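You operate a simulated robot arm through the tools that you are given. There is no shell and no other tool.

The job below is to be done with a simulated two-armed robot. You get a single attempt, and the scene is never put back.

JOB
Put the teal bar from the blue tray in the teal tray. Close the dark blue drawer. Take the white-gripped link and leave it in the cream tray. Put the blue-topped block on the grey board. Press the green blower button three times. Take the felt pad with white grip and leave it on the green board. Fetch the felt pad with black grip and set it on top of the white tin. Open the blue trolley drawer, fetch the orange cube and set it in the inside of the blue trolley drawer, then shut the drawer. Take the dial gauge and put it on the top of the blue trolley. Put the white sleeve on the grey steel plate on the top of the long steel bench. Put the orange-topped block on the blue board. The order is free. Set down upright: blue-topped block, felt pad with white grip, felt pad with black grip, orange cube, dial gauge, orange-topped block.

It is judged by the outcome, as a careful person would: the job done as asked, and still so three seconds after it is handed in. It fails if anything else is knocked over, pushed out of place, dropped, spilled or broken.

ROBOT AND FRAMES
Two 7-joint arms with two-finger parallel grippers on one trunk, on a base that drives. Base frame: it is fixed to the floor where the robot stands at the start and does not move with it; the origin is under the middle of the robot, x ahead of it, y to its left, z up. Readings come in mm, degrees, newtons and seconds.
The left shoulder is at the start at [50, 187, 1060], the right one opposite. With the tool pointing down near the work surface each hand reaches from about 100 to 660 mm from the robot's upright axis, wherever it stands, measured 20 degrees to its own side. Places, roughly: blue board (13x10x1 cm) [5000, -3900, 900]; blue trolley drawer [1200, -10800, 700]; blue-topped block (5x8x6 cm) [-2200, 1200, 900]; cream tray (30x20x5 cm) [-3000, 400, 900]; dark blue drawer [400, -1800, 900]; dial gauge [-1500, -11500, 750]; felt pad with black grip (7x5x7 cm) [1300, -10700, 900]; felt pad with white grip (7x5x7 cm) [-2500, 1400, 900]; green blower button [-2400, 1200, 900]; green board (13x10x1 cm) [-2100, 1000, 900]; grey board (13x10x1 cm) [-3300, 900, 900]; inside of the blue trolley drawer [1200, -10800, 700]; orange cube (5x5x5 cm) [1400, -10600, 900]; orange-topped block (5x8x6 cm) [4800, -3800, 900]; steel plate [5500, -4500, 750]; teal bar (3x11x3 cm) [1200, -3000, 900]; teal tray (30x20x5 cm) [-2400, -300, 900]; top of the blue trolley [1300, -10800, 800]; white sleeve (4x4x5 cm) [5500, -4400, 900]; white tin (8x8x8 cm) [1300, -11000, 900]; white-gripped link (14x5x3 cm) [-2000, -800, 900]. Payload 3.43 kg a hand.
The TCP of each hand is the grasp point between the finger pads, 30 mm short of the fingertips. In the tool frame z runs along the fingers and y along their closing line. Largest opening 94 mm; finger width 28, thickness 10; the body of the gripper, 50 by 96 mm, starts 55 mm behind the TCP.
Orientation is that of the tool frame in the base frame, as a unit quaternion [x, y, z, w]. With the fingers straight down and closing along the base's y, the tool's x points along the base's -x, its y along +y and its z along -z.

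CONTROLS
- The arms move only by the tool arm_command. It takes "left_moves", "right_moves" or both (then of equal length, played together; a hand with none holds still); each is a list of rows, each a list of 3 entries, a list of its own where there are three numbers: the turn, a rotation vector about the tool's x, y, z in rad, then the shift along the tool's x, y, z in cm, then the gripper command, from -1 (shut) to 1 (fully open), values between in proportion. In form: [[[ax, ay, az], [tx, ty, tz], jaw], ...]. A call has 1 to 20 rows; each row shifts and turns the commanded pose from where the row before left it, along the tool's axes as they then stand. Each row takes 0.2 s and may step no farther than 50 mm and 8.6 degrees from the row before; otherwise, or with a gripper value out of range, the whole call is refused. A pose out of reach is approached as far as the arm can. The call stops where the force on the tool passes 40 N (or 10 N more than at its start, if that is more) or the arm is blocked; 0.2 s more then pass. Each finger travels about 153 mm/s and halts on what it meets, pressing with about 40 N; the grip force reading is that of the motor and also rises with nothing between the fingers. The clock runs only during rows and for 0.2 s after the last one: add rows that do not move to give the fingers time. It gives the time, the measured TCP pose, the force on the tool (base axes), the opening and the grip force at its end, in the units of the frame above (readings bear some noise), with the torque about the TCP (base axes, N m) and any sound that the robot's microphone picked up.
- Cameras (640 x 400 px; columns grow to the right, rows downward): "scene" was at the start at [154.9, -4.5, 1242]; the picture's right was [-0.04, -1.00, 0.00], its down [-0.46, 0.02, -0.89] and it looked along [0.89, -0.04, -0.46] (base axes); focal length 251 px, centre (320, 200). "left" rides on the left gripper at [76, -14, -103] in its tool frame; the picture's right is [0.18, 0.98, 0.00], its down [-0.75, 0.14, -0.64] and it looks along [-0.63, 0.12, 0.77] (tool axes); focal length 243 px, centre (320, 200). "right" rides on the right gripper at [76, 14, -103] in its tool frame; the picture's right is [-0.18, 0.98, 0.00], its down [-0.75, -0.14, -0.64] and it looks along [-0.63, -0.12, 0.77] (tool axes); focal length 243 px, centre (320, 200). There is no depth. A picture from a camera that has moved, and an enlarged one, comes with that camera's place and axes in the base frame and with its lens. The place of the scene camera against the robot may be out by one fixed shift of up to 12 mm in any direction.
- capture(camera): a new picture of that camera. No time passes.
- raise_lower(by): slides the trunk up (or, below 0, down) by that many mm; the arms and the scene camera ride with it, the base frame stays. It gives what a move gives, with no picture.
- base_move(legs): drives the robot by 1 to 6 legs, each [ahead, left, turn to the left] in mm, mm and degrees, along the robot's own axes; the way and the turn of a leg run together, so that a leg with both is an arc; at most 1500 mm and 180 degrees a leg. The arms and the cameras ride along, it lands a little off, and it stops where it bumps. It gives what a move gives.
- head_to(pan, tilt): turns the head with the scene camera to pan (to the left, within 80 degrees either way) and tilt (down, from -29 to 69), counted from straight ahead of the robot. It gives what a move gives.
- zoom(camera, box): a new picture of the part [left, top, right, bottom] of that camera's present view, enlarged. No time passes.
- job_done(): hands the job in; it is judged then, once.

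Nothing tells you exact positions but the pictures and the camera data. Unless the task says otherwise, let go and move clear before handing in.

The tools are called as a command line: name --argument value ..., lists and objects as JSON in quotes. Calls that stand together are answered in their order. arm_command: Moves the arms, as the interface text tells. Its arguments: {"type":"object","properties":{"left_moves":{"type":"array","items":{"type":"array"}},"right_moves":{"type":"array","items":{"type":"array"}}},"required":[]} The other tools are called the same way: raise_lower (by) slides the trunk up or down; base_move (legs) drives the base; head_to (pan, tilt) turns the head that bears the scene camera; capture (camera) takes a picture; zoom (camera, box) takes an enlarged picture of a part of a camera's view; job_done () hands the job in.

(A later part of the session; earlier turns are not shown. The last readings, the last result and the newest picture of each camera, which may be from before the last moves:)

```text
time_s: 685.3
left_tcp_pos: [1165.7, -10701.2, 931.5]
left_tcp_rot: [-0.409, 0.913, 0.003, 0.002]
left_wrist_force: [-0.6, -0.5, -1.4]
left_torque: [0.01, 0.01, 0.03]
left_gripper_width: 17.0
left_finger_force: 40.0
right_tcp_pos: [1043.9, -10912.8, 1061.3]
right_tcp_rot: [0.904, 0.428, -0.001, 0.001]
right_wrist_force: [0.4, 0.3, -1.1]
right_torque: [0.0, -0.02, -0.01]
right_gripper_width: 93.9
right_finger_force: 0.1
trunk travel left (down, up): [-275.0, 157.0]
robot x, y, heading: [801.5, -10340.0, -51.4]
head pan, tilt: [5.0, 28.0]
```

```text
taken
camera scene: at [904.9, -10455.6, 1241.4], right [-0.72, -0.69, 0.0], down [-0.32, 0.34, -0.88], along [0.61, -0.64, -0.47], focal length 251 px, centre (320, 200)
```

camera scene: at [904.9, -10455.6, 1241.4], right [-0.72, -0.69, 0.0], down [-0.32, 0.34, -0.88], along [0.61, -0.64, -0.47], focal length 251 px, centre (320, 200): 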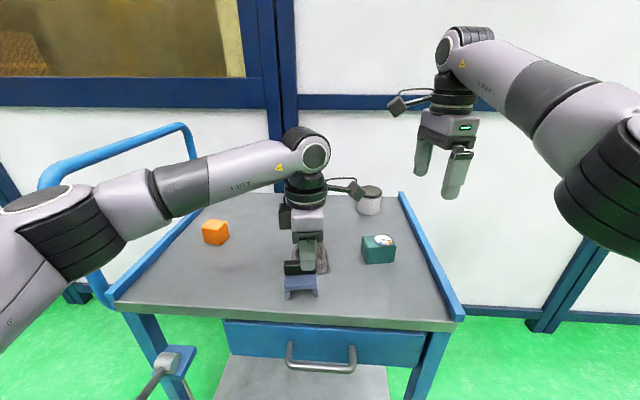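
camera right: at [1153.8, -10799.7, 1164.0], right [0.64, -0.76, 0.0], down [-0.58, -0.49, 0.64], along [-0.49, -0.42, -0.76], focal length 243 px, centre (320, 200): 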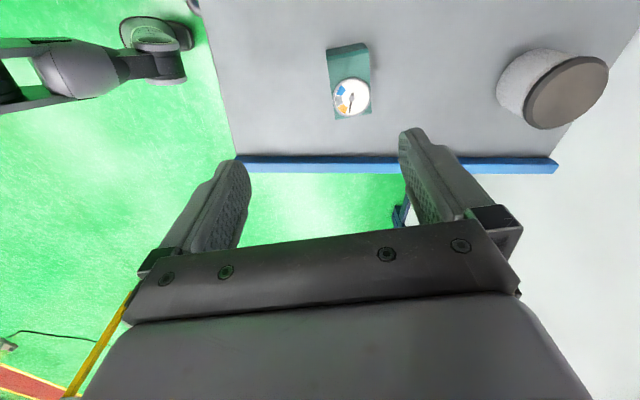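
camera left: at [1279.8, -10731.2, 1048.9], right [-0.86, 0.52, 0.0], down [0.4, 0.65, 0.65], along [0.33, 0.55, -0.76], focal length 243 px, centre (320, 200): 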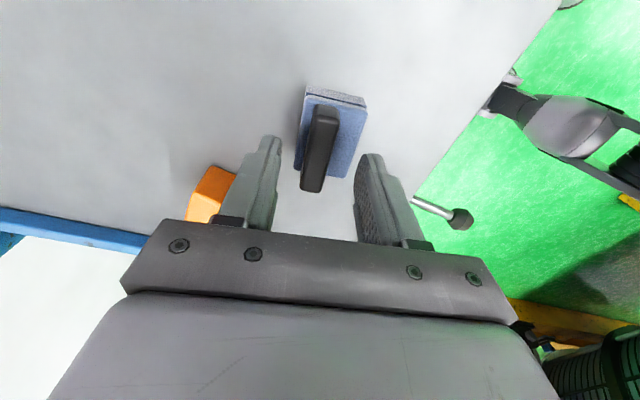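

arm_command --left_moves '[[[0, 0, 0], [0, 0, 0.4], -1], [[0, 0, 0], [0, 0, 0], -1]]'

arm_command --left_moves '[[[0, 0, 0], [0, 0, 0.25], -1], [[0, 0, 0], [0, 0, 0], -1]]'

arm_command --left_moves '[[[0, 0, 0], [0, 0, 0.2], -1], [[0, 0, 0], [0, 0, 0], -1]]'

```text
time_s: 685.9
left_tcp_pos: [1168.6, -10701.8, 928.2]
left_tcp_rot: [-0.409, 0.912, 0.002, 0.001]
left_wrist_force: [-0.6, 1.4, -0.3]
left_torque: [-0.02, 0.01, 0.02]
left_gripper_width: 16.9
left_finger_force: 39.7
right_tcp_pos: [1045.1, -10913.8, 1061.5]
right_tcp_rot: [0.904, 0.428, -0.001, 0.001]
right_wrist_force: [0.4, 0.3, -0.6]
right_torque: [-0.04, -0.03, 0.01]
right_gripper_width: 94.0
right_finger_force: 0.1
trunk travel left (down, up): [-275.0, 157.0]
robot x, y, heading: [801.5, -10345.6, -51.0]
head pan, tilt: [5.0, 28.0]
```

```text
time_s: 686.5
left_tcp_pos: [1165.7, -10701.0, 924.2]
left_tcp_rot: [-0.409, 0.912, 0.002, 0.001]
left_wrist_force: [-0.1, -0.5, -0.6]
left_torque: [-0.02, 0.03, -0.01]
left_gripper_width: 17.1
left_finger_force: 40.0
right_tcp_pos: [1044.5, -10914.6, 1061.3]
right_tcp_rot: [0.903, 0.429, -0.002, 0.001]
right_wrist_force: [0.0, 0.2, 0.0]
right_torque: [0.03, 0.0, -0.02]
right_gripper_width: 93.9
right_finger_force: 0.0
trunk travel left (down, up): [-275.0, 157.0]
robot x, y, heading: [800.8, -10346.7, -51.0]
head pan, tilt: [5.0, 28.0]
```

```text
time_s: 687.1
left_tcp_pos: [1166.2, -10700.9, 925.2]
left_tcp_rot: [-0.409, 0.912, 0.001, 0.002]
left_wrist_force: [-0.3, 0.0, 8.9]
left_torque: [0.29, -0.24, -0.02]
left_gripper_width: 17.0
left_finger_force: 39.9
right_tcp_pos: [1044.6, -10913.6, 1061.9]
right_tcp_rot: [0.904, 0.428, -0.002, 0.0]
right_wrist_force: [0.4, 0.2, 0.3]
right_torque: [0.04, 0.03, 0.0]
right_gripper_width: 94.0
right_finger_force: 0.0
trunk travel left (down, up): [-275.0, 157.0]
robot x, y, heading: [800.9, -10339.6, -51.3]
head pan, tilt: [5.0, 28.0]
```

The pad is down. I'll release, lift, and bring the left hand back to neutral.

arm_command --left_moves '[[[0, 0, 0], [0, 0, -0.2], -1], [[0, 0, 0], [0, 0, 0], -0.5], [[0, 0, 0], [0, 0, 0], -0.2], [[0, 0, 0], [0, 0, 0], 0], [[0, 0, 0], [0, 0, -1], 0], [[0, 0, 0], [0, 0, -2], 0], [[0, 0, 0], [0, 0, -4], 0], [[0, 0, 0], [0, 0, -4], 0], [[0, 0, 0], [-3, 0, -3], 1], [[0, 0, 0], [-4, 0, 0], 1], [[0, 0, 0], [-4, 0, 0], 1]]'

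arm_command --left_moves '[[[0, 0, 0.144], [0, 0, 0], 1], [[0, 0, 0.144], [0, 0, 0], 1], [[0, 0, 0.144], [0, 0, 0], 1], [[0, 0, 0.144], [0, 0, 0], 1], [[0, 0, 0.144], [0, 0, 0], 1], [[0, 0, 0.144], [0, 0, 0], 1], [[0, 0, 0.144], [0, 0, 0], 1], [[0, 0, 0.144], [0, 0, 0], 1], [[0, 0, 0.144], [0, 0, 0], 1], [[0, 0, 0.144], [0, 0, 0], 1], [[0, 0, 0.144], [0, 0, 0], 1], [[0, 0, 0.144], [0, 0, 0], 1], [[0, 0, 0], [3, 0, 0], 1], [[0, 0, 0], [3, 0, 0], 1]]'

capture --camera "scene"

capture --camera "right"

```text
time_s: 689.5
left_tcp_pos: [1237.3, -10617.7, 1065.5]
left_tcp_rot: [-0.409, 0.912, 0.002, 0.001]
left_wrist_force: [0.7, 0.0, 0.0]
left_torque: [0.0, 0.03, -0.01]
left_gripper_width: 93.9
left_finger_force: 0.0
right_tcp_pos: [1044.3, -10912.3, 1061.8]
right_tcp_rot: [0.904, 0.428, -0.001, 0.0]
right_wrist_force: [0.5, -1.2, 0.2]
right_torque: [0.0, 0.0, -0.02]
right_gripper_width: 94.0
right_finger_force: 0.0
trunk travel left (down, up): [-275.0, 157.0]
robot x, y, heading: [800.4, -10344.8, -51.1]
head pan, tilt: [5.0, 28.0]
```

```text
time_s: 692.5
left_tcp_pos: [1204.9, -10572.8, 1065.9]
left_tcp_rot: [0.428, 0.904, 0.003, 0.0]
left_wrist_force: [-0.3, 0.8, 0.7]
left_torque: [-0.02, 0.01, 0.02]
left_gripper_width: 94.2
left_finger_force: 0.0
right_tcp_pos: [1044.9, -10913.9, 1062.1]
right_tcp_rot: [0.904, 0.428, -0.001, 0.001]
right_wrist_force: [-0.2, 0.6, 0.2]
right_torque: [-0.02, 0.02, -0.03]
right_gripper_width: 94.1
right_finger_force: 0.1
trunk travel left (down, up): [-275.0, 157.0]
robot x, y, heading: [802.5, -10341.4, -51.2]
head pan, tilt: [5.0, 28.0]
```

```text
taken
camera scene: at [904.8, -10455.3, 1241.4], right [-0.72, -0.69, 0.0], down [-0.32, 0.34, -0.88], along [0.61, -0.64, -0.47], focal length 251 px, centre (320, 200)
```

scene: 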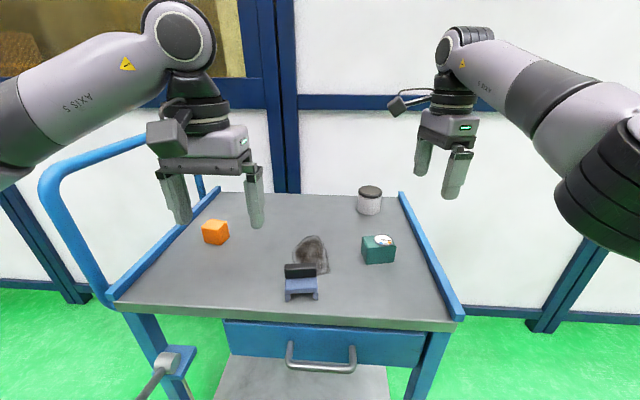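

```text
taken
camera right: at [1103.4, -10864.5, 1163.5], right [0.64, -0.77, 0.0], down [-0.59, -0.49, 0.64], along [-0.49, -0.41, -0.76], focal length 243 px, centre (320, 200)
```

right: 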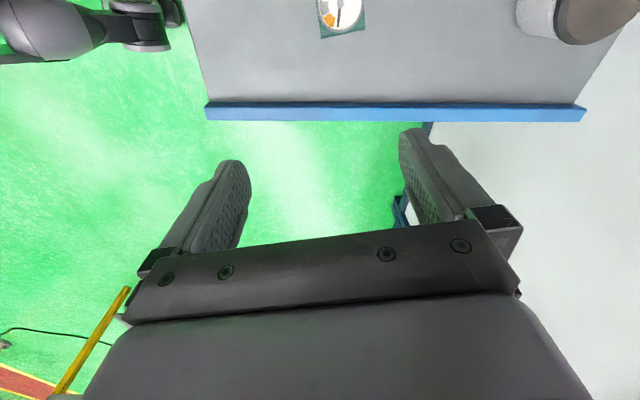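

I'll pull the left hand back out of the way, then bring the right hand over the pad.

arm_command --left_moves '[[[0, 0, 0], [4, 0, 0], 1], [[0, 0, 0], [4, 0, 0], 1], [[0, 0, 0], [4, 0, 0], 1], [[0, 0, 0], [3, 0, 0], 1]]'

arm_command --right_moves '[[[0, 0, 0], [4, -0.7, 0], 1], [[0, 0, 0], [4, -0.7, 0], 1], [[0, 0, 0], [4, -0.7, 0], 1], [[0, 0, 0], [4, -0.7, 0], 1], [[0, 0, 0], [4, -0.7, 0], 0.5], [[0, 0, 0], [4, -0.6, 0], 0], [[0, 0, 0], [0, 0, 0], 0]]'

capture --camera "right"

capture --camera "scene"

```text
time_s: 693.5
left_tcp_pos: [1104.5, -10453.6, 1064.5]
left_tcp_rot: [0.427, 0.904, 0.002, 0.0]
left_wrist_force: [0.2, -0.1, 0.0]
left_torque: [0.01, -0.01, -0.01]
left_gripper_width: 93.9
left_finger_force: 0.0
right_tcp_pos: [1043.7, -10913.9, 1061.1]
right_tcp_rot: [0.904, 0.428, -0.001, 0.001]
right_wrist_force: [-0.3, 0.7, -0.1]
right_torque: [-0.02, -0.02, 0.02]
right_gripper_width: 94.0
right_finger_force: 0.1
trunk travel left (down, up): [-275.0, 157.0]
robot x, y, heading: [801.3, -10340.0, -51.2]
head pan, tilt: [5.0, 28.0]
```

```text
time_s: 695.3
left_tcp_pos: [1103.9, -10454.8, 1065.6]
left_tcp_rot: [0.429, 0.903, 0.003, -0.001]
left_wrist_force: [-0.4, 0.3, -1.2]
left_torque: [-0.02, 0.0, 0.0]
left_gripper_width: 93.9
left_finger_force: 0.0
right_tcp_pos: [1148.9, -10745.0, 1072.5]
right_tcp_rot: [0.919, 0.393, 0.019, -0.002]
right_wrist_force: [0.2, -0.5, 0.5]
right_torque: [0.05, -0.02, 0.01]
right_gripper_width: 47.1
right_finger_force: 0.1
right hand out of reach, approached as far as the arm can: row 6
trunk travel left (down, up): [-275.0, 157.0]
robot x, y, heading: [800.1, -10343.2, -51.2]
head pan, tilt: [5.0, 28.0]
stopped in row 7 (right hand): the arm was blocked; the commanded pose is now the measured one
```

```text
taken
camera right: at [1208.4, -10701.4, 1177.1], right [0.58, -0.81, 0.0], down [-0.64, -0.46, 0.61], along [-0.5, -0.36, -0.79], focal length 243 px, centre (320, 200)
```

right: 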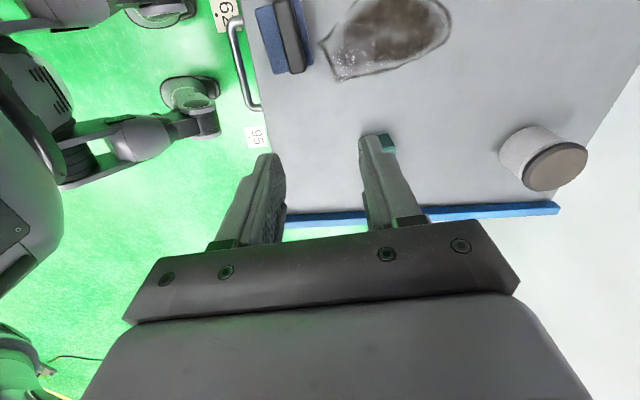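

```text
taken
camera scene: at [904.7, -10455.7, 1241.4], right [-0.72, -0.69, 0.0], down [-0.32, 0.34, -0.88], along [0.61, -0.64, -0.47], focal length 251 px, centre (320, 200)
```

scene: 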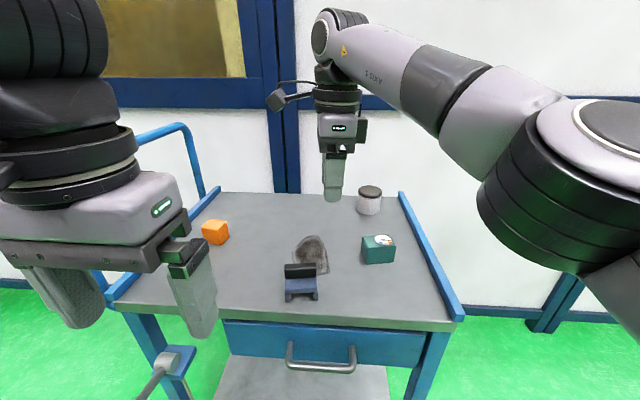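

The right arm is folded too tightly for that spot. Turning the base 20° left puts the pad to its natural side, so I'll do that.

base_move --legs '[[0, 0, 20]]'

capture --camera "right"

head_to --pan -15 --tilt 28

capture --camera "scene"

```text
time_s: 696.8
left_tcp_pos: [1124.4, -10344.6, 1063.6]
left_tcp_rot: [0.267, 0.964, 0.002, -0.001]
left_wrist_force: [-0.3, 0.4, 0.3]
left_torque: [0.02, -0.01, 0.02]
left_gripper_width: 94.2
left_finger_force: 0.1
right_tcp_pos: [1262.1, -10601.4, 1073.3]
right_tcp_rot: [0.838, 0.546, 0.018, -0.005]
right_wrist_force: [-0.4, -1.1, 0.4]
right_torque: [0.01, -0.02, -0.02]
right_gripper_width: 47.0
right_finger_force: 0.1
trunk travel left (down, up): [-275.0, 157.0]
robot x, y, heading: [800.2, -10342.6, -31.2]
head pan, tilt: [5.0, 28.0]
```

```text
taken
camera right: at [1304.8, -10541.6, 1177.5], right [0.82, -0.57, 0.0], down [-0.45, -0.65, 0.61], along [-0.35, -0.51, -0.79], focal length 243 px, centre (320, 200)
```

right: 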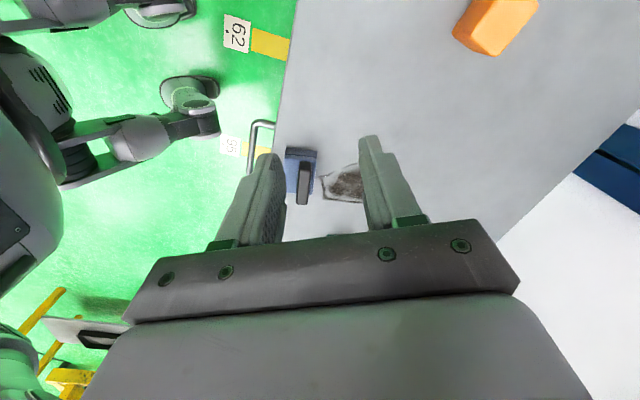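

```text
time_s: 697.6
left_tcp_pos: [1125.3, -10345.5, 1064.5]
left_tcp_rot: [0.267, 0.964, 0.002, -0.001]
left_wrist_force: [-0.5, -0.2, 0.4]
left_torque: [-0.04, -0.02, 0.02]
left_gripper_width: 94.0
left_finger_force: 0.0
right_tcp_pos: [1263.7, -10602.3, 1073.3]
right_tcp_rot: [0.839, 0.544, 0.018, -0.006]
right_wrist_force: [0.4, 0.3, -0.1]
right_torque: [-0.02, 0.0, -0.01]
right_gripper_width: 46.8
right_finger_force: 0.0
trunk travel left (down, up): [-275.0, 157.0]
robot x, y, heading: [803.8, -10340.8, -31.5]
head pan, tilt: [-15.0, 28.0]
```

```text
taken
camera scene: at [917.8, -10440.9, 1241.4], right [-0.73, -0.69, 0.0], down [-0.32, 0.34, -0.88], along [0.61, -0.64, -0.47], focal length 251 px, centre (320, 200)
```

scene: 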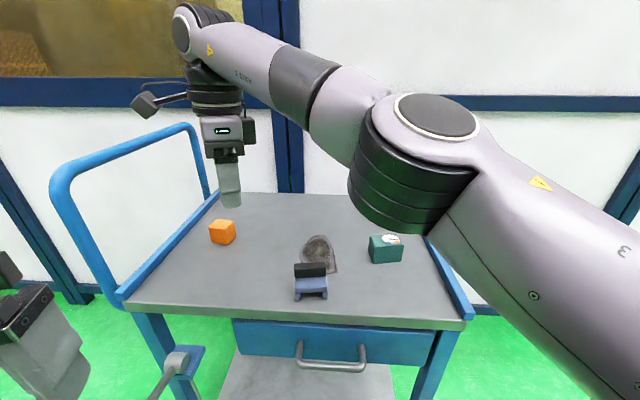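

arm_command --right_moves '[[[0.0095, -0.0368, 0], [0, 0, 0], 0], [[0, 0, 0.1023], [0, 0, 0], 0], [[0, 0, 0.1023], [0, 0, 0], 0], [[0, 0, 0.1023], [0, 0, 0], 0], [[0, 0, 0], [-3.5, -0.2, 0], 0], [[0, 0, 0], [-3.5, -0.2, 0], 0], [[0, 0, 0], [-3.5, -0.2, 1], 0], [[0, 0, 0], [-3.4, -0.1, 2], 0], [[0, 0, 0], [0, 0, 3], 0], [[0, 0, 0], [0, 0, 3], 0], [[0, 0, 0], [0, 0, 0], 0]]'

capture --camera "right"

capture --camera "scene"

```text
time_s: 700.0
left_tcp_pos: [1125.5, -10344.2, 1064.0]
left_tcp_rot: [0.267, 0.964, 0.002, -0.002]
left_wrist_force: [-0.3, 0.4, -0.9]
left_torque: [0.01, 0.0, 0.0]
left_gripper_width: 94.0
left_finger_force: 0.1
right_tcp_pos: [1165.1, -10699.8, 981.7]
right_tcp_rot: [0.912, 0.411, 0.0, 0.001]
right_wrist_force: [-0.3, -0.5, 0.3]
right_torque: [-0.01, -0.01, 0.03]
right_gripper_width: 47.2
right_finger_force: 0.0
right hand out of reach, approached as far as the arm can: row 2
trunk travel left (down, up): [-275.0, 157.0]
robot x, y, heading: [800.2, -10344.2, -31.3]
head pan, tilt: [-15.0, 28.0]
```

```text
taken
camera right: at [1224.5, -10652.2, 1084.2], right [0.61, -0.79, 0.0], down [-0.61, -0.47, 0.64], along [-0.51, -0.4, -0.77], focal length 243 px, centre (320, 200)
```

right: 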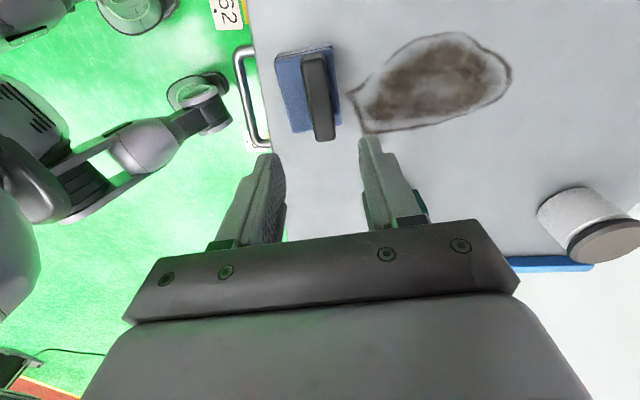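

```text
taken
camera scene: at [917.7, -10440.9, 1241.4], right [-0.73, -0.69, 0.0], down [-0.32, 0.34, -0.88], along [0.61, -0.64, -0.47], focal length 251 px, centre (320, 200)
```

scene: 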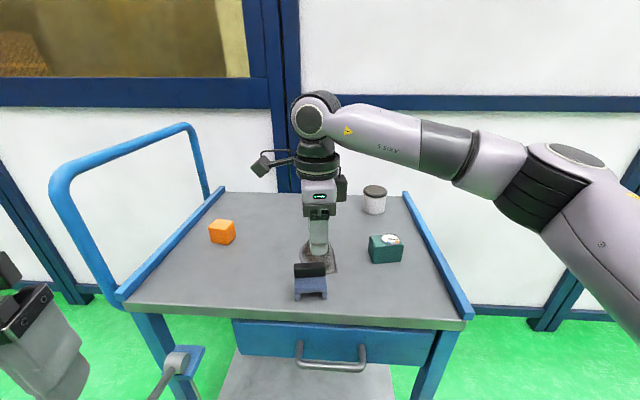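

arm_command --right_moves '[[[0, 0, 0.06], [2.2, 0.15, 0.5], 0], [[0, 0, 0], [0, 0, 1.5], 0], [[0, 0, 0], [0, 0, 1.5], 0], [[0, 0, 0], [0, 0, 0], 0]]'

capture --camera "right"

zoom --camera "scene" --box '[240, 190, 380, 310]'

```text
time_s: 701.0
left_tcp_pos: [1124.8, -10345.4, 1064.1]
left_tcp_rot: [0.266, 0.964, 0.001, -0.002]
left_wrist_force: [0.8, -0.2, -0.6]
left_torque: [-0.01, 0.0, 0.0]
left_gripper_width: 93.9
left_finger_force: 0.0
right_tcp_pos: [1178.9, -10685.2, 947.7]
right_tcp_rot: [0.924, 0.384, 0.0, 0.001]
right_wrist_force: [0.3, 0.2, 0.0]
right_torque: [0.0, 0.01, 0.03]
right_gripper_width: 47.0
right_finger_force: 0.1
trunk travel left (down, up): [-275.0, 157.0]
robot x, y, heading: [801.1, -10344.2, -31.6]
head pan, tilt: [-15.0, 28.0]
```

```text
taken
camera right: at [1242.3, -10642.0, 1049.9], right [0.57, -0.82, 0.0], down [-0.63, -0.43, 0.64], along [-0.53, -0.36, -0.77], focal length 243 px, centre (320, 200)
```

right: 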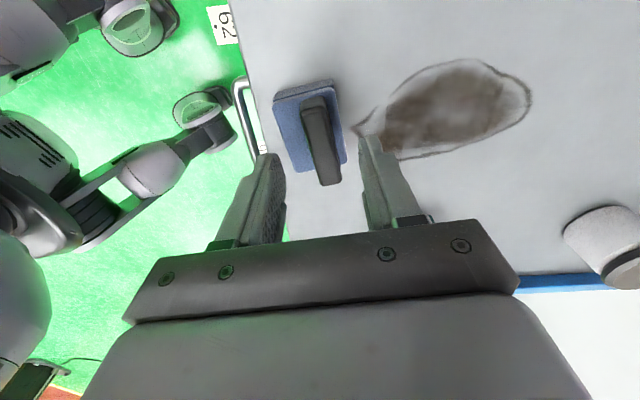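

```text
3.33 times, centred on (310, 250) of scene
camera zoom: at [917.7, -10440.9, 1241.4], right [-0.73, -0.69, 0.0], down [-0.32, 0.34, -0.88], along [0.61, -0.64, -0.47], focal length 836 px, centre (353, 33)
```

zoom: 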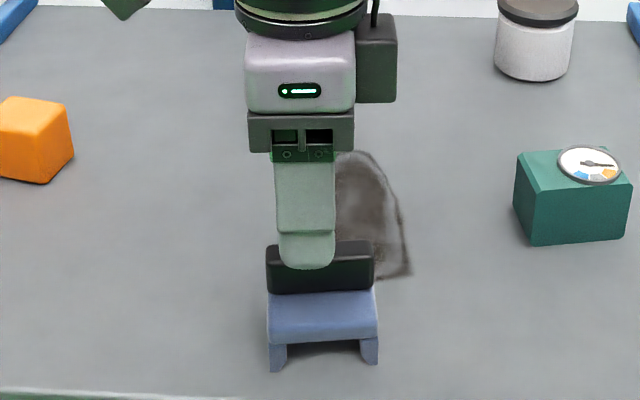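

arm_command --right_moves '[[[0, 0, 0.04], [1.0, 0.2, 0.5], 0], [[0, 0, 0], [0, 0, 1.2], 0], [[0, 0, 0], [0, 0, 0.7], 0], [[0, 0, 0], [0, 0, 0], 0]]'

zoom --camera "right" --box '[220, 70, 420, 230]'

zoom --camera "scene" --box '[240, 190, 380, 310]'

```text
time_s: 702.0
left_tcp_pos: [1125.5, -10345.2, 1065.1]
left_tcp_rot: [0.267, 0.964, 0.002, -0.002]
left_wrist_force: [1.6, 0.4, -0.3]
left_torque: [0.0, -0.02, 0.01]
left_gripper_width: 94.3
left_finger_force: 0.1
right_tcp_pos: [1187.2, -10680.0, 925.0]
right_tcp_rot: [0.931, 0.365, 0.0, 0.001]
right_wrist_force: [-0.7, -0.1, -0.4]
right_torque: [-0.01, 0.01, -0.02]
right_gripper_width: 47.1
right_finger_force: 0.1
trunk travel left (down, up): [-275.0, 157.0]
robot x, y, heading: [800.8, -10344.1, -31.4]
head pan, tilt: [-15.0, 28.0]
```

```text
2.50 times, centred on (320, 150) of right
camera zoom: at [1251.9, -10638.0, 1027.0], right [0.53, -0.85, 0.0], down [-0.65, -0.41, 0.64], along [-0.54, -0.34, -0.77], focal length 606 px, centre (320, 325)
```

zoom: 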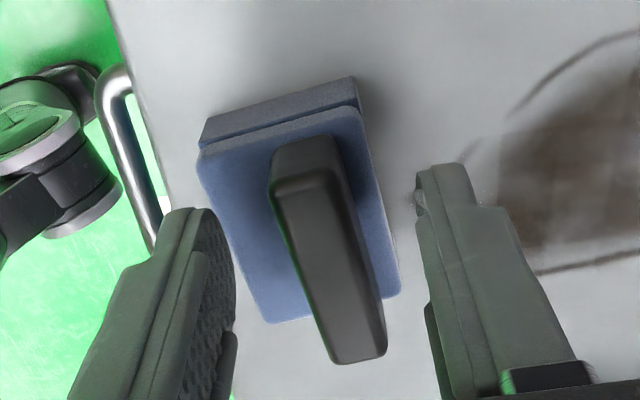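

```text
3.33 times, centred on (310, 250) of scene
camera zoom: at [917.7, -10440.9, 1241.4], right [-0.73, -0.69, 0.0], down [-0.32, 0.34, -0.88], along [0.61, -0.64, -0.47], focal length 836 px, centre (353, 33)
```

zoom: 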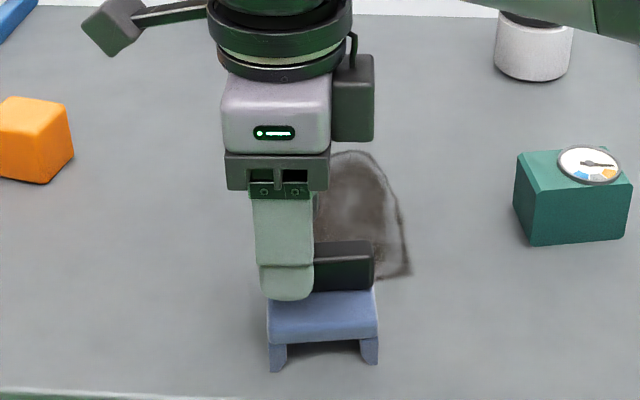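

arm_command --right_moves '[[[0, 0, 0], [-0.9, 0, 0], 0], [[0, 0, 0], [0, 0, 0.4], 0], [[0, 0, 0], [0, 0, 0], 0]]'

arm_command --right_moves '[[[0, 0, 0], [0, 0, 0], -0.3], [[0, 0, 0], [0, 0, 0], -0.6], [[0, 0, 0], [0, 0, 0], -1], [[0, 0, 0], [0, 0, 0], -1], [[0, 0, 0], [0, 0, 0], -1]]'

zoom --camera "scene" --box '[240, 190, 380, 310]'

```text
time_s: 702.8
left_tcp_pos: [1124.0, -10344.7, 1063.6]
left_tcp_rot: [0.267, 0.964, 0.003, -0.003]
left_wrist_force: [0.0, -0.5, 0.4]
left_torque: [0.01, -0.04, 0.02]
left_gripper_width: 93.7
left_finger_force: 0.0
right_tcp_pos: [1179.9, -10683.9, 921.5]
right_tcp_rot: [0.931, 0.365, 0.0, 0.001]
right_wrist_force: [0.8, 0.5, 0.6]
right_torque: [-0.02, 0.01, -0.01]
right_gripper_width: 47.0
right_finger_force: 0.1
trunk travel left (down, up): [-275.0, 157.0]
robot x, y, heading: [802.1, -10342.2, -31.3]
head pan, tilt: [-15.0, 28.0]
```

```text
time_s: 704.0
left_tcp_pos: [1124.6, -10344.9, 1064.5]
left_tcp_rot: [0.267, 0.964, 0.002, -0.002]
left_wrist_force: [0.5, 0.3, -0.5]
left_torque: [-0.02, 0.0, -0.02]
left_gripper_width: 93.8
left_finger_force: 0.1
right_tcp_pos: [1181.1, -10683.8, 922.5]
right_tcp_rot: [0.931, 0.365, -0.001, 0.001]
right_wrist_force: [1.1, -0.5, 1.6]
right_torque: [0.02, -0.08, 0.0]
right_gripper_width: 17.1
right_finger_force: 39.8
trunk travel left (down, up): [-275.0, 157.0]
robot x, y, heading: [801.0, -10346.4, -31.3]
head pan, tilt: [-15.0, 28.0]
```

```text
3.33 times, centred on (310, 250) of scene
camera zoom: at [917.7, -10440.9, 1241.4], right [-0.73, -0.69, 0.0], down [-0.32, 0.34, -0.88], along [0.61, -0.64, -0.47], focal length 836 px, centre (353, 33)
```

zoom: 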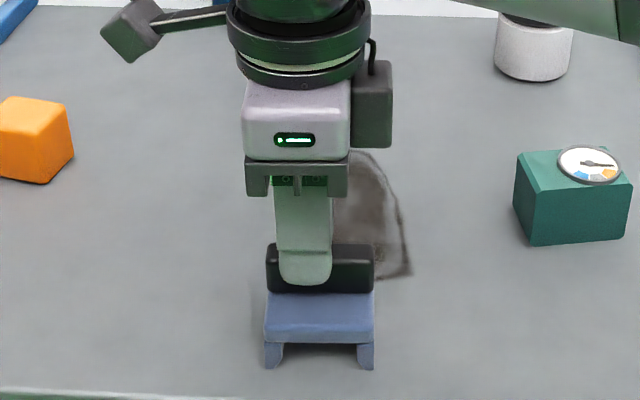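

The pad is gripped at 17 mm. I'll lift it slowly.

arm_command --right_moves '[[[0, 0, 0], [0, 0, -0.3], -1], [[0, 0, 0], [0, 0, -0.3], -1], [[0, 0, 0], [0, 0, -0.5], -1], [[0, 0, 0], [0, 0, -0.7], -1], [[0, 0, 0], [0, 0, -1], -1], [[0, 0, 0], [0, 0, -1.2], -1], [[0, 0, 0], [0, 0, -1.4], -1], [[0, 0, 0], [0, 0, -1.4], -1], [[0, 0, 0], [0, 0, -1.4], -1], [[0, 0, 0], [0, 0, -1.2], -1], [[0, 0, 0], [0, 0, -0.8], -1], [[0, 0, 0], [0, 0, 0], -1]]'

capture --camera "scene"

capture --camera "right"

```text
time_s: 706.6
left_tcp_pos: [1125.2, -10344.5, 1065.0]
left_tcp_rot: [0.268, 0.963, 0.003, -0.002]
left_wrist_force: [0.6, -0.5, -0.1]
left_torque: [0.0, 0.04, -0.01]
left_gripper_width: 94.0
left_finger_force: 0.2
right_tcp_pos: [1182.2, -10684.5, 1021.9]
right_tcp_rot: [0.931, 0.365, 0.001, 0.001]
right_wrist_force: [0.6, 0.1, -0.4]
right_torque: [-0.03, -0.01, 0.0]
right_gripper_width: 17.2
right_finger_force: 39.7
trunk travel left (down, up): [-275.0, 157.0]
robot x, y, heading: [800.1, -10346.8, -31.4]
head pan, tilt: [-15.0, 28.0]
```

```text
taken
camera scene: at [917.8, -10440.9, 1241.4], right [-0.73, -0.69, 0.0], down [-0.32, 0.34, -0.88], along [0.61, -0.64, -0.47], focal length 251 px, centre (320, 200)
```

scene: 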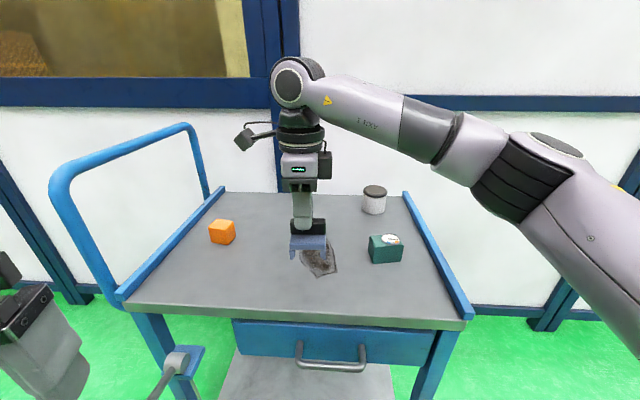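

```text
taken
camera right: at [1247.0, -10643.7, 1123.7], right [0.53, -0.85, 0.0], down [-0.65, -0.41, 0.64], along [-0.54, -0.34, -0.77], focal length 243 px, centre (320, 200)
```

right: 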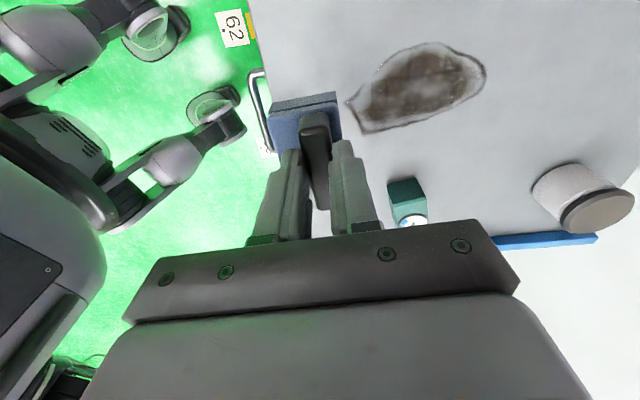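

Held firmly. I'll raise it a bit more and go round the trolley's right front corner in stages.

arm_command --right_moves '[[[0, 0, 0], [0, 0, -0.8], -1], [[0, 0, 0], [0, 0, -1.2], -1], [[0, 0, 0], [0, 0, -1.2], -1], [[0, 0, 0], [0, 0, -0.6], -1], [[0, 0, 0], [0, 0, 0], -1]]'

base_move --legs '[[-243, -330, 0], [0, 0, 41]]'

head_to --pan -15 --tilt 28

capture --camera "scene"

```text
time_s: 707.8
left_tcp_pos: [1124.9, -10345.6, 1064.5]
left_tcp_rot: [0.268, 0.964, 0.003, -0.002]
left_wrist_force: [0.1, 0.7, 0.5]
left_torque: [0.0, 0.02, 0.01]
left_gripper_width: 93.9
left_finger_force: 0.0
right_tcp_pos: [1181.7, -10684.7, 1059.7]
right_tcp_rot: [0.931, 0.365, 0.0, 0.001]
right_wrist_force: [0.2, 1.1, -0.5]
right_torque: [0.0, 0.02, 0.02]
right_gripper_width: 17.1
right_finger_force: 39.5
trunk travel left (down, up): [-275.0, 157.0]
robot x, y, heading: [799.1, -10341.2, -31.4]
head pan, tilt: [-15.0, 28.0]
```

```text
time_s: 713.2
left_tcp_pos: [666.3, -10285.1, 1065.0]
left_tcp_rot: [-0.084, 0.996, 0.001, -0.001]
left_wrist_force: [-0.1, 0.7, 0.3]
left_torque: [-0.02, -0.01, 0.0]
left_gripper_width: 94.2
left_finger_force: 0.1
right_tcp_pos: [929.9, -10505.9, 1059.7]
right_tcp_rot: [0.747, 0.665, 0.001, 0.001]
right_wrist_force: [0.0, -0.4, -1.1]
right_torque: [0.01, -0.01, 0.0]
right_gripper_width: 17.1
right_finger_force: 40.0
trunk travel left (down, up): [-275.0, 157.0]
robot x, y, heading: [419.7, -10495.3, 9.2]
head pan, tilt: [-15.0, 28.0]
```

```text
time_s: 713.8
left_tcp_pos: [665.4, -10285.3, 1065.0]
left_tcp_rot: [-0.083, 0.997, 0.001, -0.003]
left_wrist_force: [0.8, -0.3, 0.2]
left_torque: [0.0, 0.03, -0.01]
left_gripper_width: 93.9
left_finger_force: 0.0
right_tcp_pos: [930.3, -10504.8, 1060.1]
right_tcp_rot: [0.747, 0.665, 0.0, 0.0]
right_wrist_force: [0.6, 0.9, -0.7]
right_torque: [-0.01, 0.03, 0.08]
right_gripper_width: 17.1
right_finger_force: 39.3
trunk travel left (down, up): [-275.0, 157.0]
robot x, y, heading: [417.5, -10494.2, 9.1]
head pan, tilt: [-15.0, 28.0]
```

```text
taken
camera scene: at [572.5, -10495.8, 1241.4], right [-0.1, -0.99, 0.0], down [-0.47, 0.05, -0.88], along [0.88, -0.09, -0.47], focal length 251 px, centre (320, 200)
```

scene: 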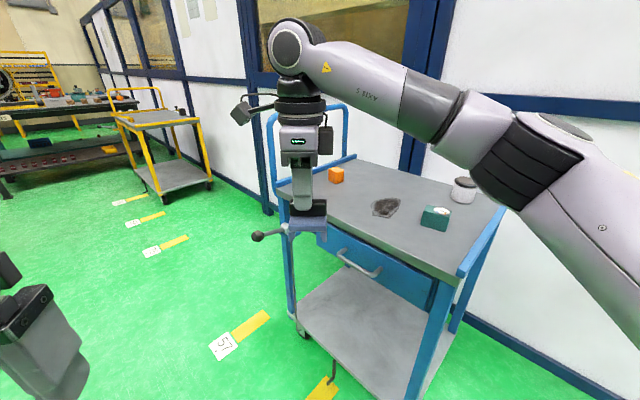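

base_move --legs '[[0, -520, 0]]'

head_to --pan -10 --tilt 28

capture --camera "scene"

```text
time_s: 718.7
left_tcp_pos: [744.9, -10780.5, 1063.8]
left_tcp_rot: [-0.077, 0.997, 0.002, -0.002]
left_wrist_force: [-0.1, 0.6, 0.0]
left_torque: [0.02, -0.02, 0.0]
left_gripper_width: 94.0
left_finger_force: 0.1
right_tcp_pos: [1005.6, -11005.9, 1059.1]
right_tcp_rot: [0.751, 0.661, 0.001, 0.001]
right_wrist_force: [0.4, 0.2, -1.2]
right_torque: [0.0, 0.01, 0.01]
right_gripper_width: 17.3
right_finger_force: 40.0
trunk travel left (down, up): [-275.0, 157.0]
robot x, y, heading: [492.6, -10987.8, 8.3]
head pan, tilt: [-15.0, 28.0]
```

```text
time_s: 719.4
left_tcp_pos: [743.2, -10781.9, 1064.5]
left_tcp_rot: [-0.077, 0.997, 0.003, -0.002]
left_wrist_force: [-0.1, -0.6, 0.2]
left_torque: [0.03, -0.01, -0.03]
left_gripper_width: 93.6
left_finger_force: 0.2
right_tcp_pos: [1006.5, -11005.9, 1059.9]
right_tcp_rot: [0.751, 0.661, 0.001, 0.001]
right_wrist_force: [0.0, -0.8, -1.2]
right_torque: [0.0, 0.0, -0.01]
right_gripper_width: 17.2
right_finger_force: 39.8
trunk travel left (down, up): [-275.0, 157.0]
robot x, y, heading: [492.0, -10987.0, 8.5]
head pan, tilt: [-10.0, 28.0]
```

```text
taken
camera scene: at [648.8, -10983.6, 1241.4], right [-0.03, -1.0, 0.0], down [-0.47, 0.01, -0.88], along [0.88, -0.03, -0.47], focal length 251 px, centre (320, 200)
```

scene: 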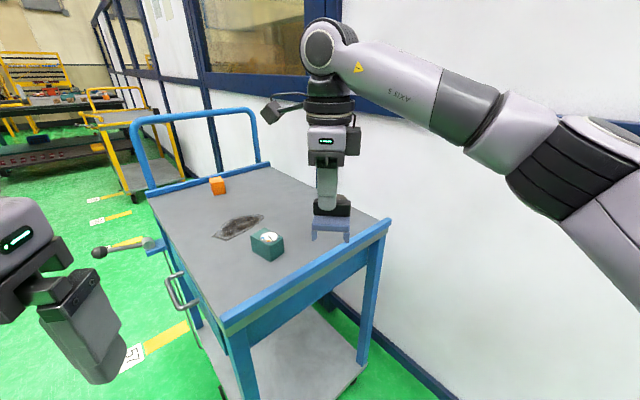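

base_move --legs '[[145, 0, 0]]'

capture --camera "scene"

capture --camera "right"

```text
time_s: 720.8
left_tcp_pos: [884.2, -10762.1, 1064.3]
left_tcp_rot: [-0.08, 0.997, 0.001, -0.002]
left_wrist_force: [0.2, -0.5, 0.0]
left_torque: [0.02, 0.03, -0.01]
left_gripper_width: 94.1
left_finger_force: 0.0
right_tcp_pos: [1147.0, -10985.2, 1058.7]
right_tcp_rot: [0.751, 0.661, 0.0, 0.001]
right_wrist_force: [0.4, -0.6, -0.5]
right_torque: [0.02, -0.01, -0.05]
right_gripper_width: 16.9
right_finger_force: 40.2
trunk travel left (down, up): [-275.0, 157.0]
robot x, y, heading: [634.4, -10968.6, 8.5]
head pan, tilt: [-10.0, 28.0]
stopped in leg 1: the robot was blocked; the commanded pose is now the measured one
```

```text
taken
camera scene: at [789.1, -10962.5, 1241.4], right [-0.03, -1.0, 0.0], down [-0.47, 0.01, -0.88], along [0.88, -0.02, -0.47], focal length 251 px, centre (320, 200)
```

scene: 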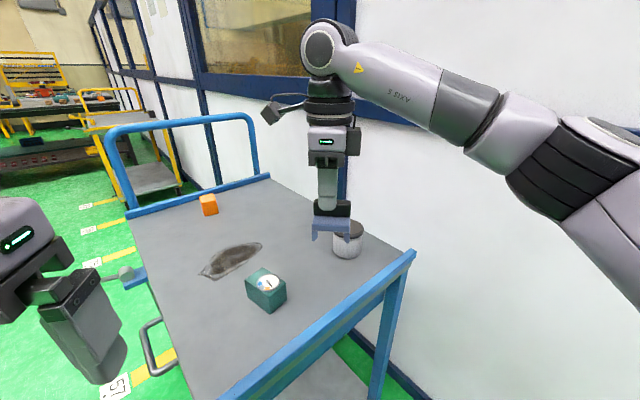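

```text
taken
camera right: at [1169.6, -10911.3, 1160.8], right [0.95, -0.31, 0.0], down [-0.24, -0.73, 0.64], along [-0.2, -0.61, -0.77], focal length 243 px, centre (320, 200)
```

right: 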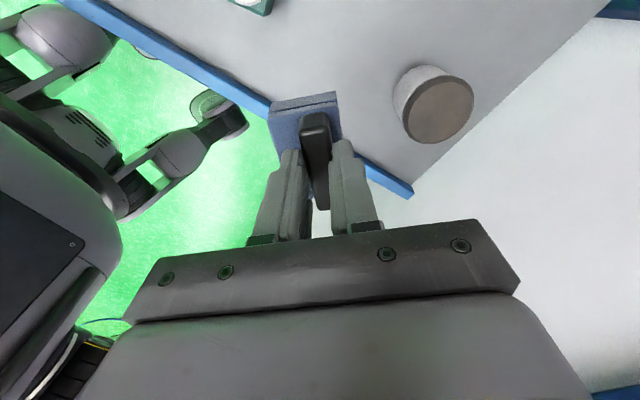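

The base just touched at the end of that move. Nothing on the trolley has shifted visibly, so I'll back off slightly and turn left 12°, which gives more clearance and better reach to the tin.

base_move --legs '[[-15, 0, 0]]'

base_move --legs '[[0, 0, 12]]'

capture --camera "scene"

capture --camera "right"

```text
time_s: 721.6
left_tcp_pos: [869.4, -10762.4, 1064.6]
left_tcp_rot: [-0.078, 0.997, 0.001, -0.002]
left_wrist_force: [0.4, -0.2, 0.2]
left_torque: [0.0, -0.01, -0.04]
left_gripper_width: 93.9
left_finger_force: 0.0
right_tcp_pos: [1132.0, -10987.0, 1058.7]
right_tcp_rot: [0.751, 0.66, 0.0, 0.001]
right_wrist_force: [0.5, 0.7, -0.3]
right_torque: [-0.01, -0.01, -0.04]
right_gripper_width: 17.3
right_finger_force: 39.4
trunk travel left (down, up): [-275.0, 157.0]
robot x, y, heading: [619.1, -10971.3, 8.7]
head pan, tilt: [-10.0, 28.0]
```

```text
time_s: 722.8
left_tcp_pos: [822.5, -10716.2, 1065.6]
left_tcp_rot: [-0.182, 0.983, 0.002, -0.002]
left_wrist_force: [-0.4, 0.2, 0.6]
left_torque: [-0.03, 0.0, -0.02]
left_gripper_width: 94.0
left_finger_force: 0.1
right_tcp_pos: [1123.9, -10879.7, 1058.0]
right_tcp_rot: [0.678, 0.735, 0.0, 0.001]
right_wrist_force: [-0.2, 0.6, -1.3]
right_torque: [0.05, -0.04, -0.04]
right_gripper_width: 16.8
right_finger_force: 40.1
trunk travel left (down, up): [-275.0, 157.0]
robot x, y, heading: [619.7, -10968.5, 20.3]
head pan, tilt: [-10.0, 28.0]
```

```text
taken
camera scene: at [770.0, -10933.8, 1241.4], right [0.18, -0.98, 0.0], down [-0.46, -0.09, -0.88], along [0.87, 0.16, -0.47], focal length 251 px, centre (320, 200)
```

scene: 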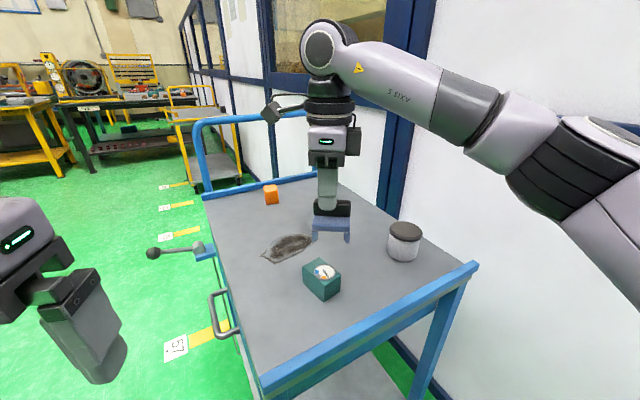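

```text
taken
camera right: at [1131.4, -10803.8, 1160.9], right [0.99, -0.1, 0.0], down [-0.08, -0.76, 0.64], along [-0.07, -0.64, -0.77], focal length 243 px, centre (320, 200)
```

right: 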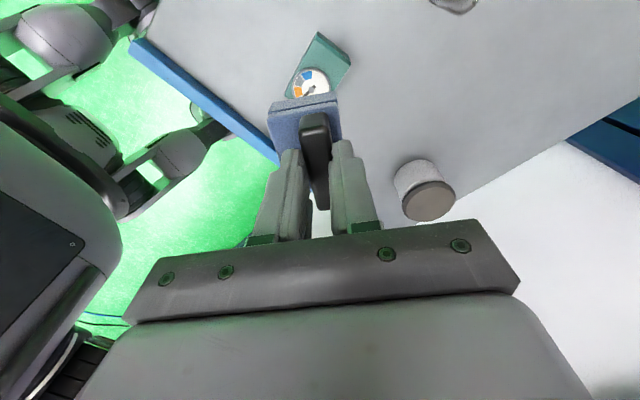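

arm_command --right_moves '[[[0, 0, 0], [-1.0, 0.7, 0], -1], [[0, 0, 0], [-1.8, 1.3, 0], -1], [[0, 0, 0], [-2.0, 1.5, 0], -1], [[0, 0, 0], [-2.0, 1.5, 0], -1], [[0, 0, 0], [-2.0, 1.5, 0], -1], [[0, 0, 0], [-2.0, 1.5, 0], -1], [[0, 0, 0], [-2.0, 1.5, 0], -1], [[0, 0, 0], [-1.6, 1.2, 0], -1], [[0, 0, 0], [-0.9, 0.7, 0], -1], [[0, 0, 0], [0, 0, 0], -1]]'

capture --camera "right"

capture --camera "scene"

```text
time_s: 725.0
left_tcp_pos: [822.1, -10715.6, 1064.6]
left_tcp_rot: [-0.182, 0.983, 0.001, -0.004]
left_wrist_force: [0.3, -0.6, -0.3]
left_torque: [-0.02, 0.02, 0.01]
left_gripper_width: 94.1
left_finger_force: 0.0
right_tcp_pos: [1248.0, -11023.9, 1056.6]
right_tcp_rot: [0.677, 0.736, 0.0, 0.002]
right_wrist_force: [0.1, 0.1, -1.0]
right_torque: [0.0, 0.01, -0.01]
right_gripper_width: 17.0
right_finger_force: 40.2
trunk travel left (down, up): [-275.0, 157.0]
robot x, y, heading: [622.1, -10971.7, 20.3]
head pan, tilt: [-10.0, 28.0]
```

```text
taken
camera right: at [1256.7, -10947.6, 1159.4], right [0.99, -0.1, 0.0], down [-0.08, -0.76, 0.64], along [-0.07, -0.64, -0.77], focal length 243 px, centre (320, 200)
```

right: 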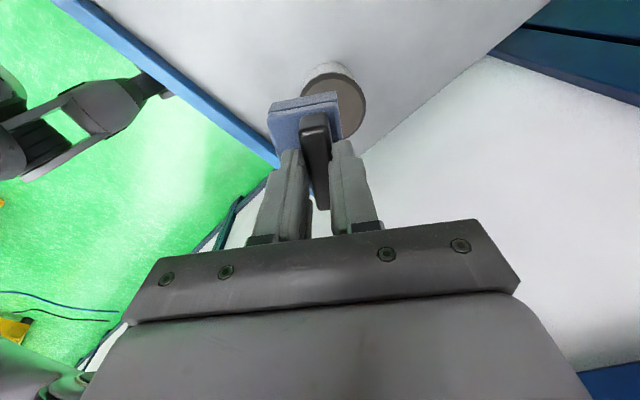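

```text
taken
camera scene: at [770.1, -10934.0, 1241.4], right [0.18, -0.98, 0.0], down [-0.46, -0.09, -0.88], along [0.87, 0.16, -0.47], focal length 251 px, centre (320, 200)
```

scene: 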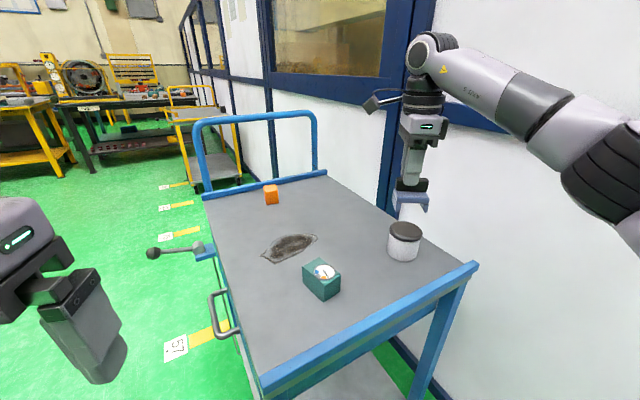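

zoom --camera "right" --box '[250, 50, 410, 230]'

zoom --camera "scene" --box '[360, 120, 480, 280]'

```text
2.22 times, centred on (330, 140) of right
camera zoom: at [1256.7, -10947.6, 1159.4], right [0.99, -0.1, 0.0], down [-0.08, -0.76, 0.64], along [-0.07, -0.64, -0.77], focal length 539 px, centre (298, 333)
```

zoom: 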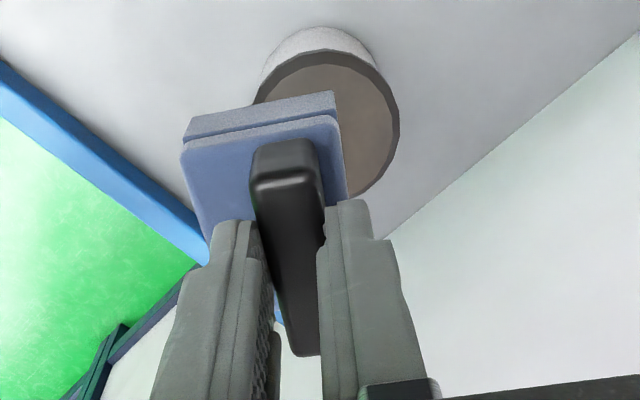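

```text
2.50 times, centred on (420, 200) of scene
camera zoom: at [770.1, -10934.0, 1241.4], right [0.18, -0.98, 0.0], down [-0.46, -0.09, -0.88], along [0.87, 0.16, -0.47], focal length 627 px, centre (70, 200)
```

zoom: 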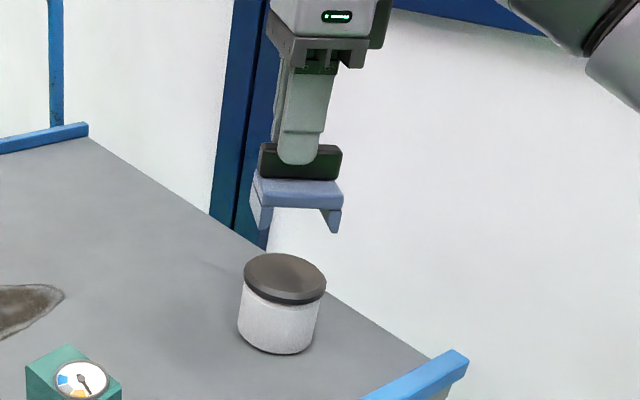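

arm_command --right_moves '[[[0, 0, 0], [-0.5, 0.15, 0.5], -1], [[0, 0, 0], [-0.5, 0.15, 1], -1], [[0, 0, 0], [0, 0, 1.2], -1], [[0, 0, 0], [0, 0, 1], -1], [[0, 0, 0], [0, 0, 0], -1]]'

zoom --camera "right" --box '[250, 50, 410, 230]'

zoom --camera "scene" --box '[360, 140, 480, 280]'

```text
time_s: 726.1
left_tcp_pos: [822.3, -10715.8, 1064.5]
left_tcp_rot: [-0.181, 0.983, 0.001, -0.003]
left_wrist_force: [0.6, 0.8, -0.6]
left_torque: [-0.01, 0.02, 0.03]
left_gripper_width: 93.8
left_finger_force: 0.0
right_tcp_pos: [1253.9, -11033.2, 1020.7]
right_tcp_rot: [0.677, 0.736, 0.0, 0.0]
right_wrist_force: [0.6, 0.4, -0.7]
right_torque: [0.01, -0.01, 0.04]
right_gripper_width: 17.0
right_finger_force: 39.9
trunk travel left (down, up): [-275.0, 157.0]
robot x, y, heading: [620.2, -10973.4, 20.4]
head pan, tilt: [-10.0, 28.0]
```

```text
2.22 times, centred on (330, 140) of right
camera zoom: at [1261.6, -10957.2, 1123.7], right [0.99, -0.1, 0.0], down [-0.08, -0.76, 0.64], along [-0.07, -0.64, -0.77], focal length 539 px, centre (298, 333)
```

zoom: 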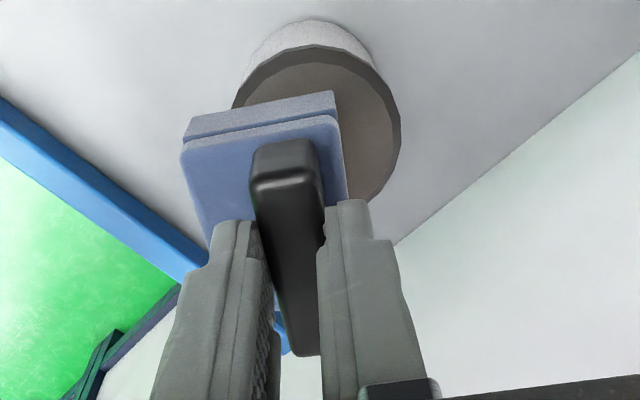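

```text
2.86 times, centred on (420, 210) of scene
camera zoom: at [770.1, -10934.0, 1241.4], right [0.18, -0.98, 0.0], down [-0.46, -0.09, -0.88], along [0.87, 0.16, -0.47], focal length 717 px, centre (34, 171)
```

zoom: 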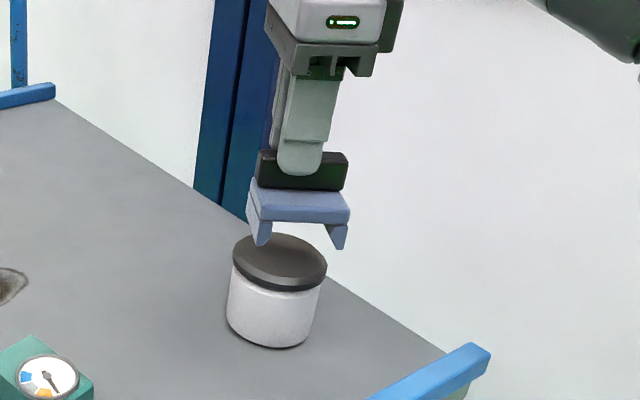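

The tin's centre is about 8–10 mm off along the tool axes from the pad. I'll correct and recheck just above the lid.

arm_command --right_moves '[[[0, 0, 0], [0.5, 0.35, 0], -1], [[0, 0, 0], [0.45, 0.3, 0.3], -1], [[0, 0, 0], [0, 0, 0.3], -1], [[0, 0, 0], [0, 0, 0], -1]]'

zoom --camera "right" --box '[250, 50, 410, 230]'

zoom --camera "scene" --box '[360, 140, 480, 280]'

```text
time_s: 727.1
left_tcp_pos: [820.8, -10714.5, 1065.5]
left_tcp_rot: [-0.183, 0.983, 0.002, -0.003]
left_wrist_force: [0.4, -0.6, -0.3]
left_torque: [-0.02, 0.03, 0.02]
left_gripper_width: 93.9
left_finger_force: 0.1
right_tcp_pos: [1260.4, -11024.4, 1016.3]
right_tcp_rot: [0.677, 0.736, 0.0, 0.001]
right_wrist_force: [-0.7, 0.2, 0.2]
right_torque: [-0.02, -0.03, 0.02]
right_gripper_width: 17.2
right_finger_force: 39.9
trunk travel left (down, up): [-275.0, 157.0]
robot x, y, heading: [614.5, -10975.0, 20.5]
head pan, tilt: [-10.0, 28.0]
```

```text
2.22 times, centred on (330, 140) of right
camera zoom: at [1268.1, -10946.9, 1117.6], right [0.99, -0.1, 0.0], down [-0.08, -0.76, 0.64], along [-0.07, -0.64, -0.77], focal length 539 px, centre (298, 333)
```

zoom: 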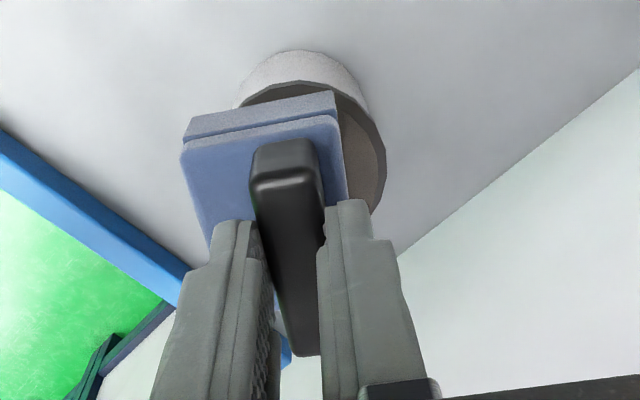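

```text
2.86 times, centred on (420, 210) of scene
camera zoom: at [770.1, -10934.0, 1241.4], right [0.18, -0.98, 0.0], down [-0.46, -0.09, -0.88], along [0.87, 0.16, -0.47], focal length 717 px, centre (34, 171)
```

zoom: 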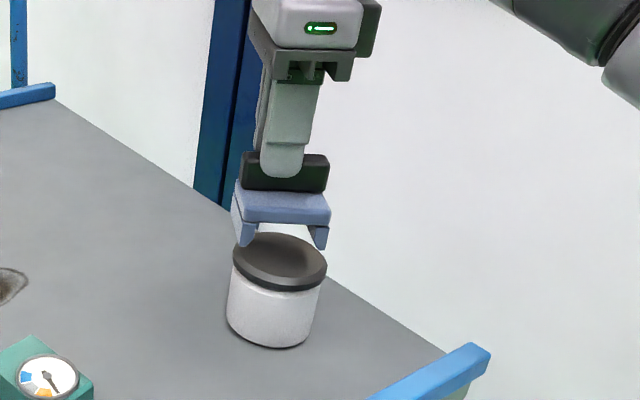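

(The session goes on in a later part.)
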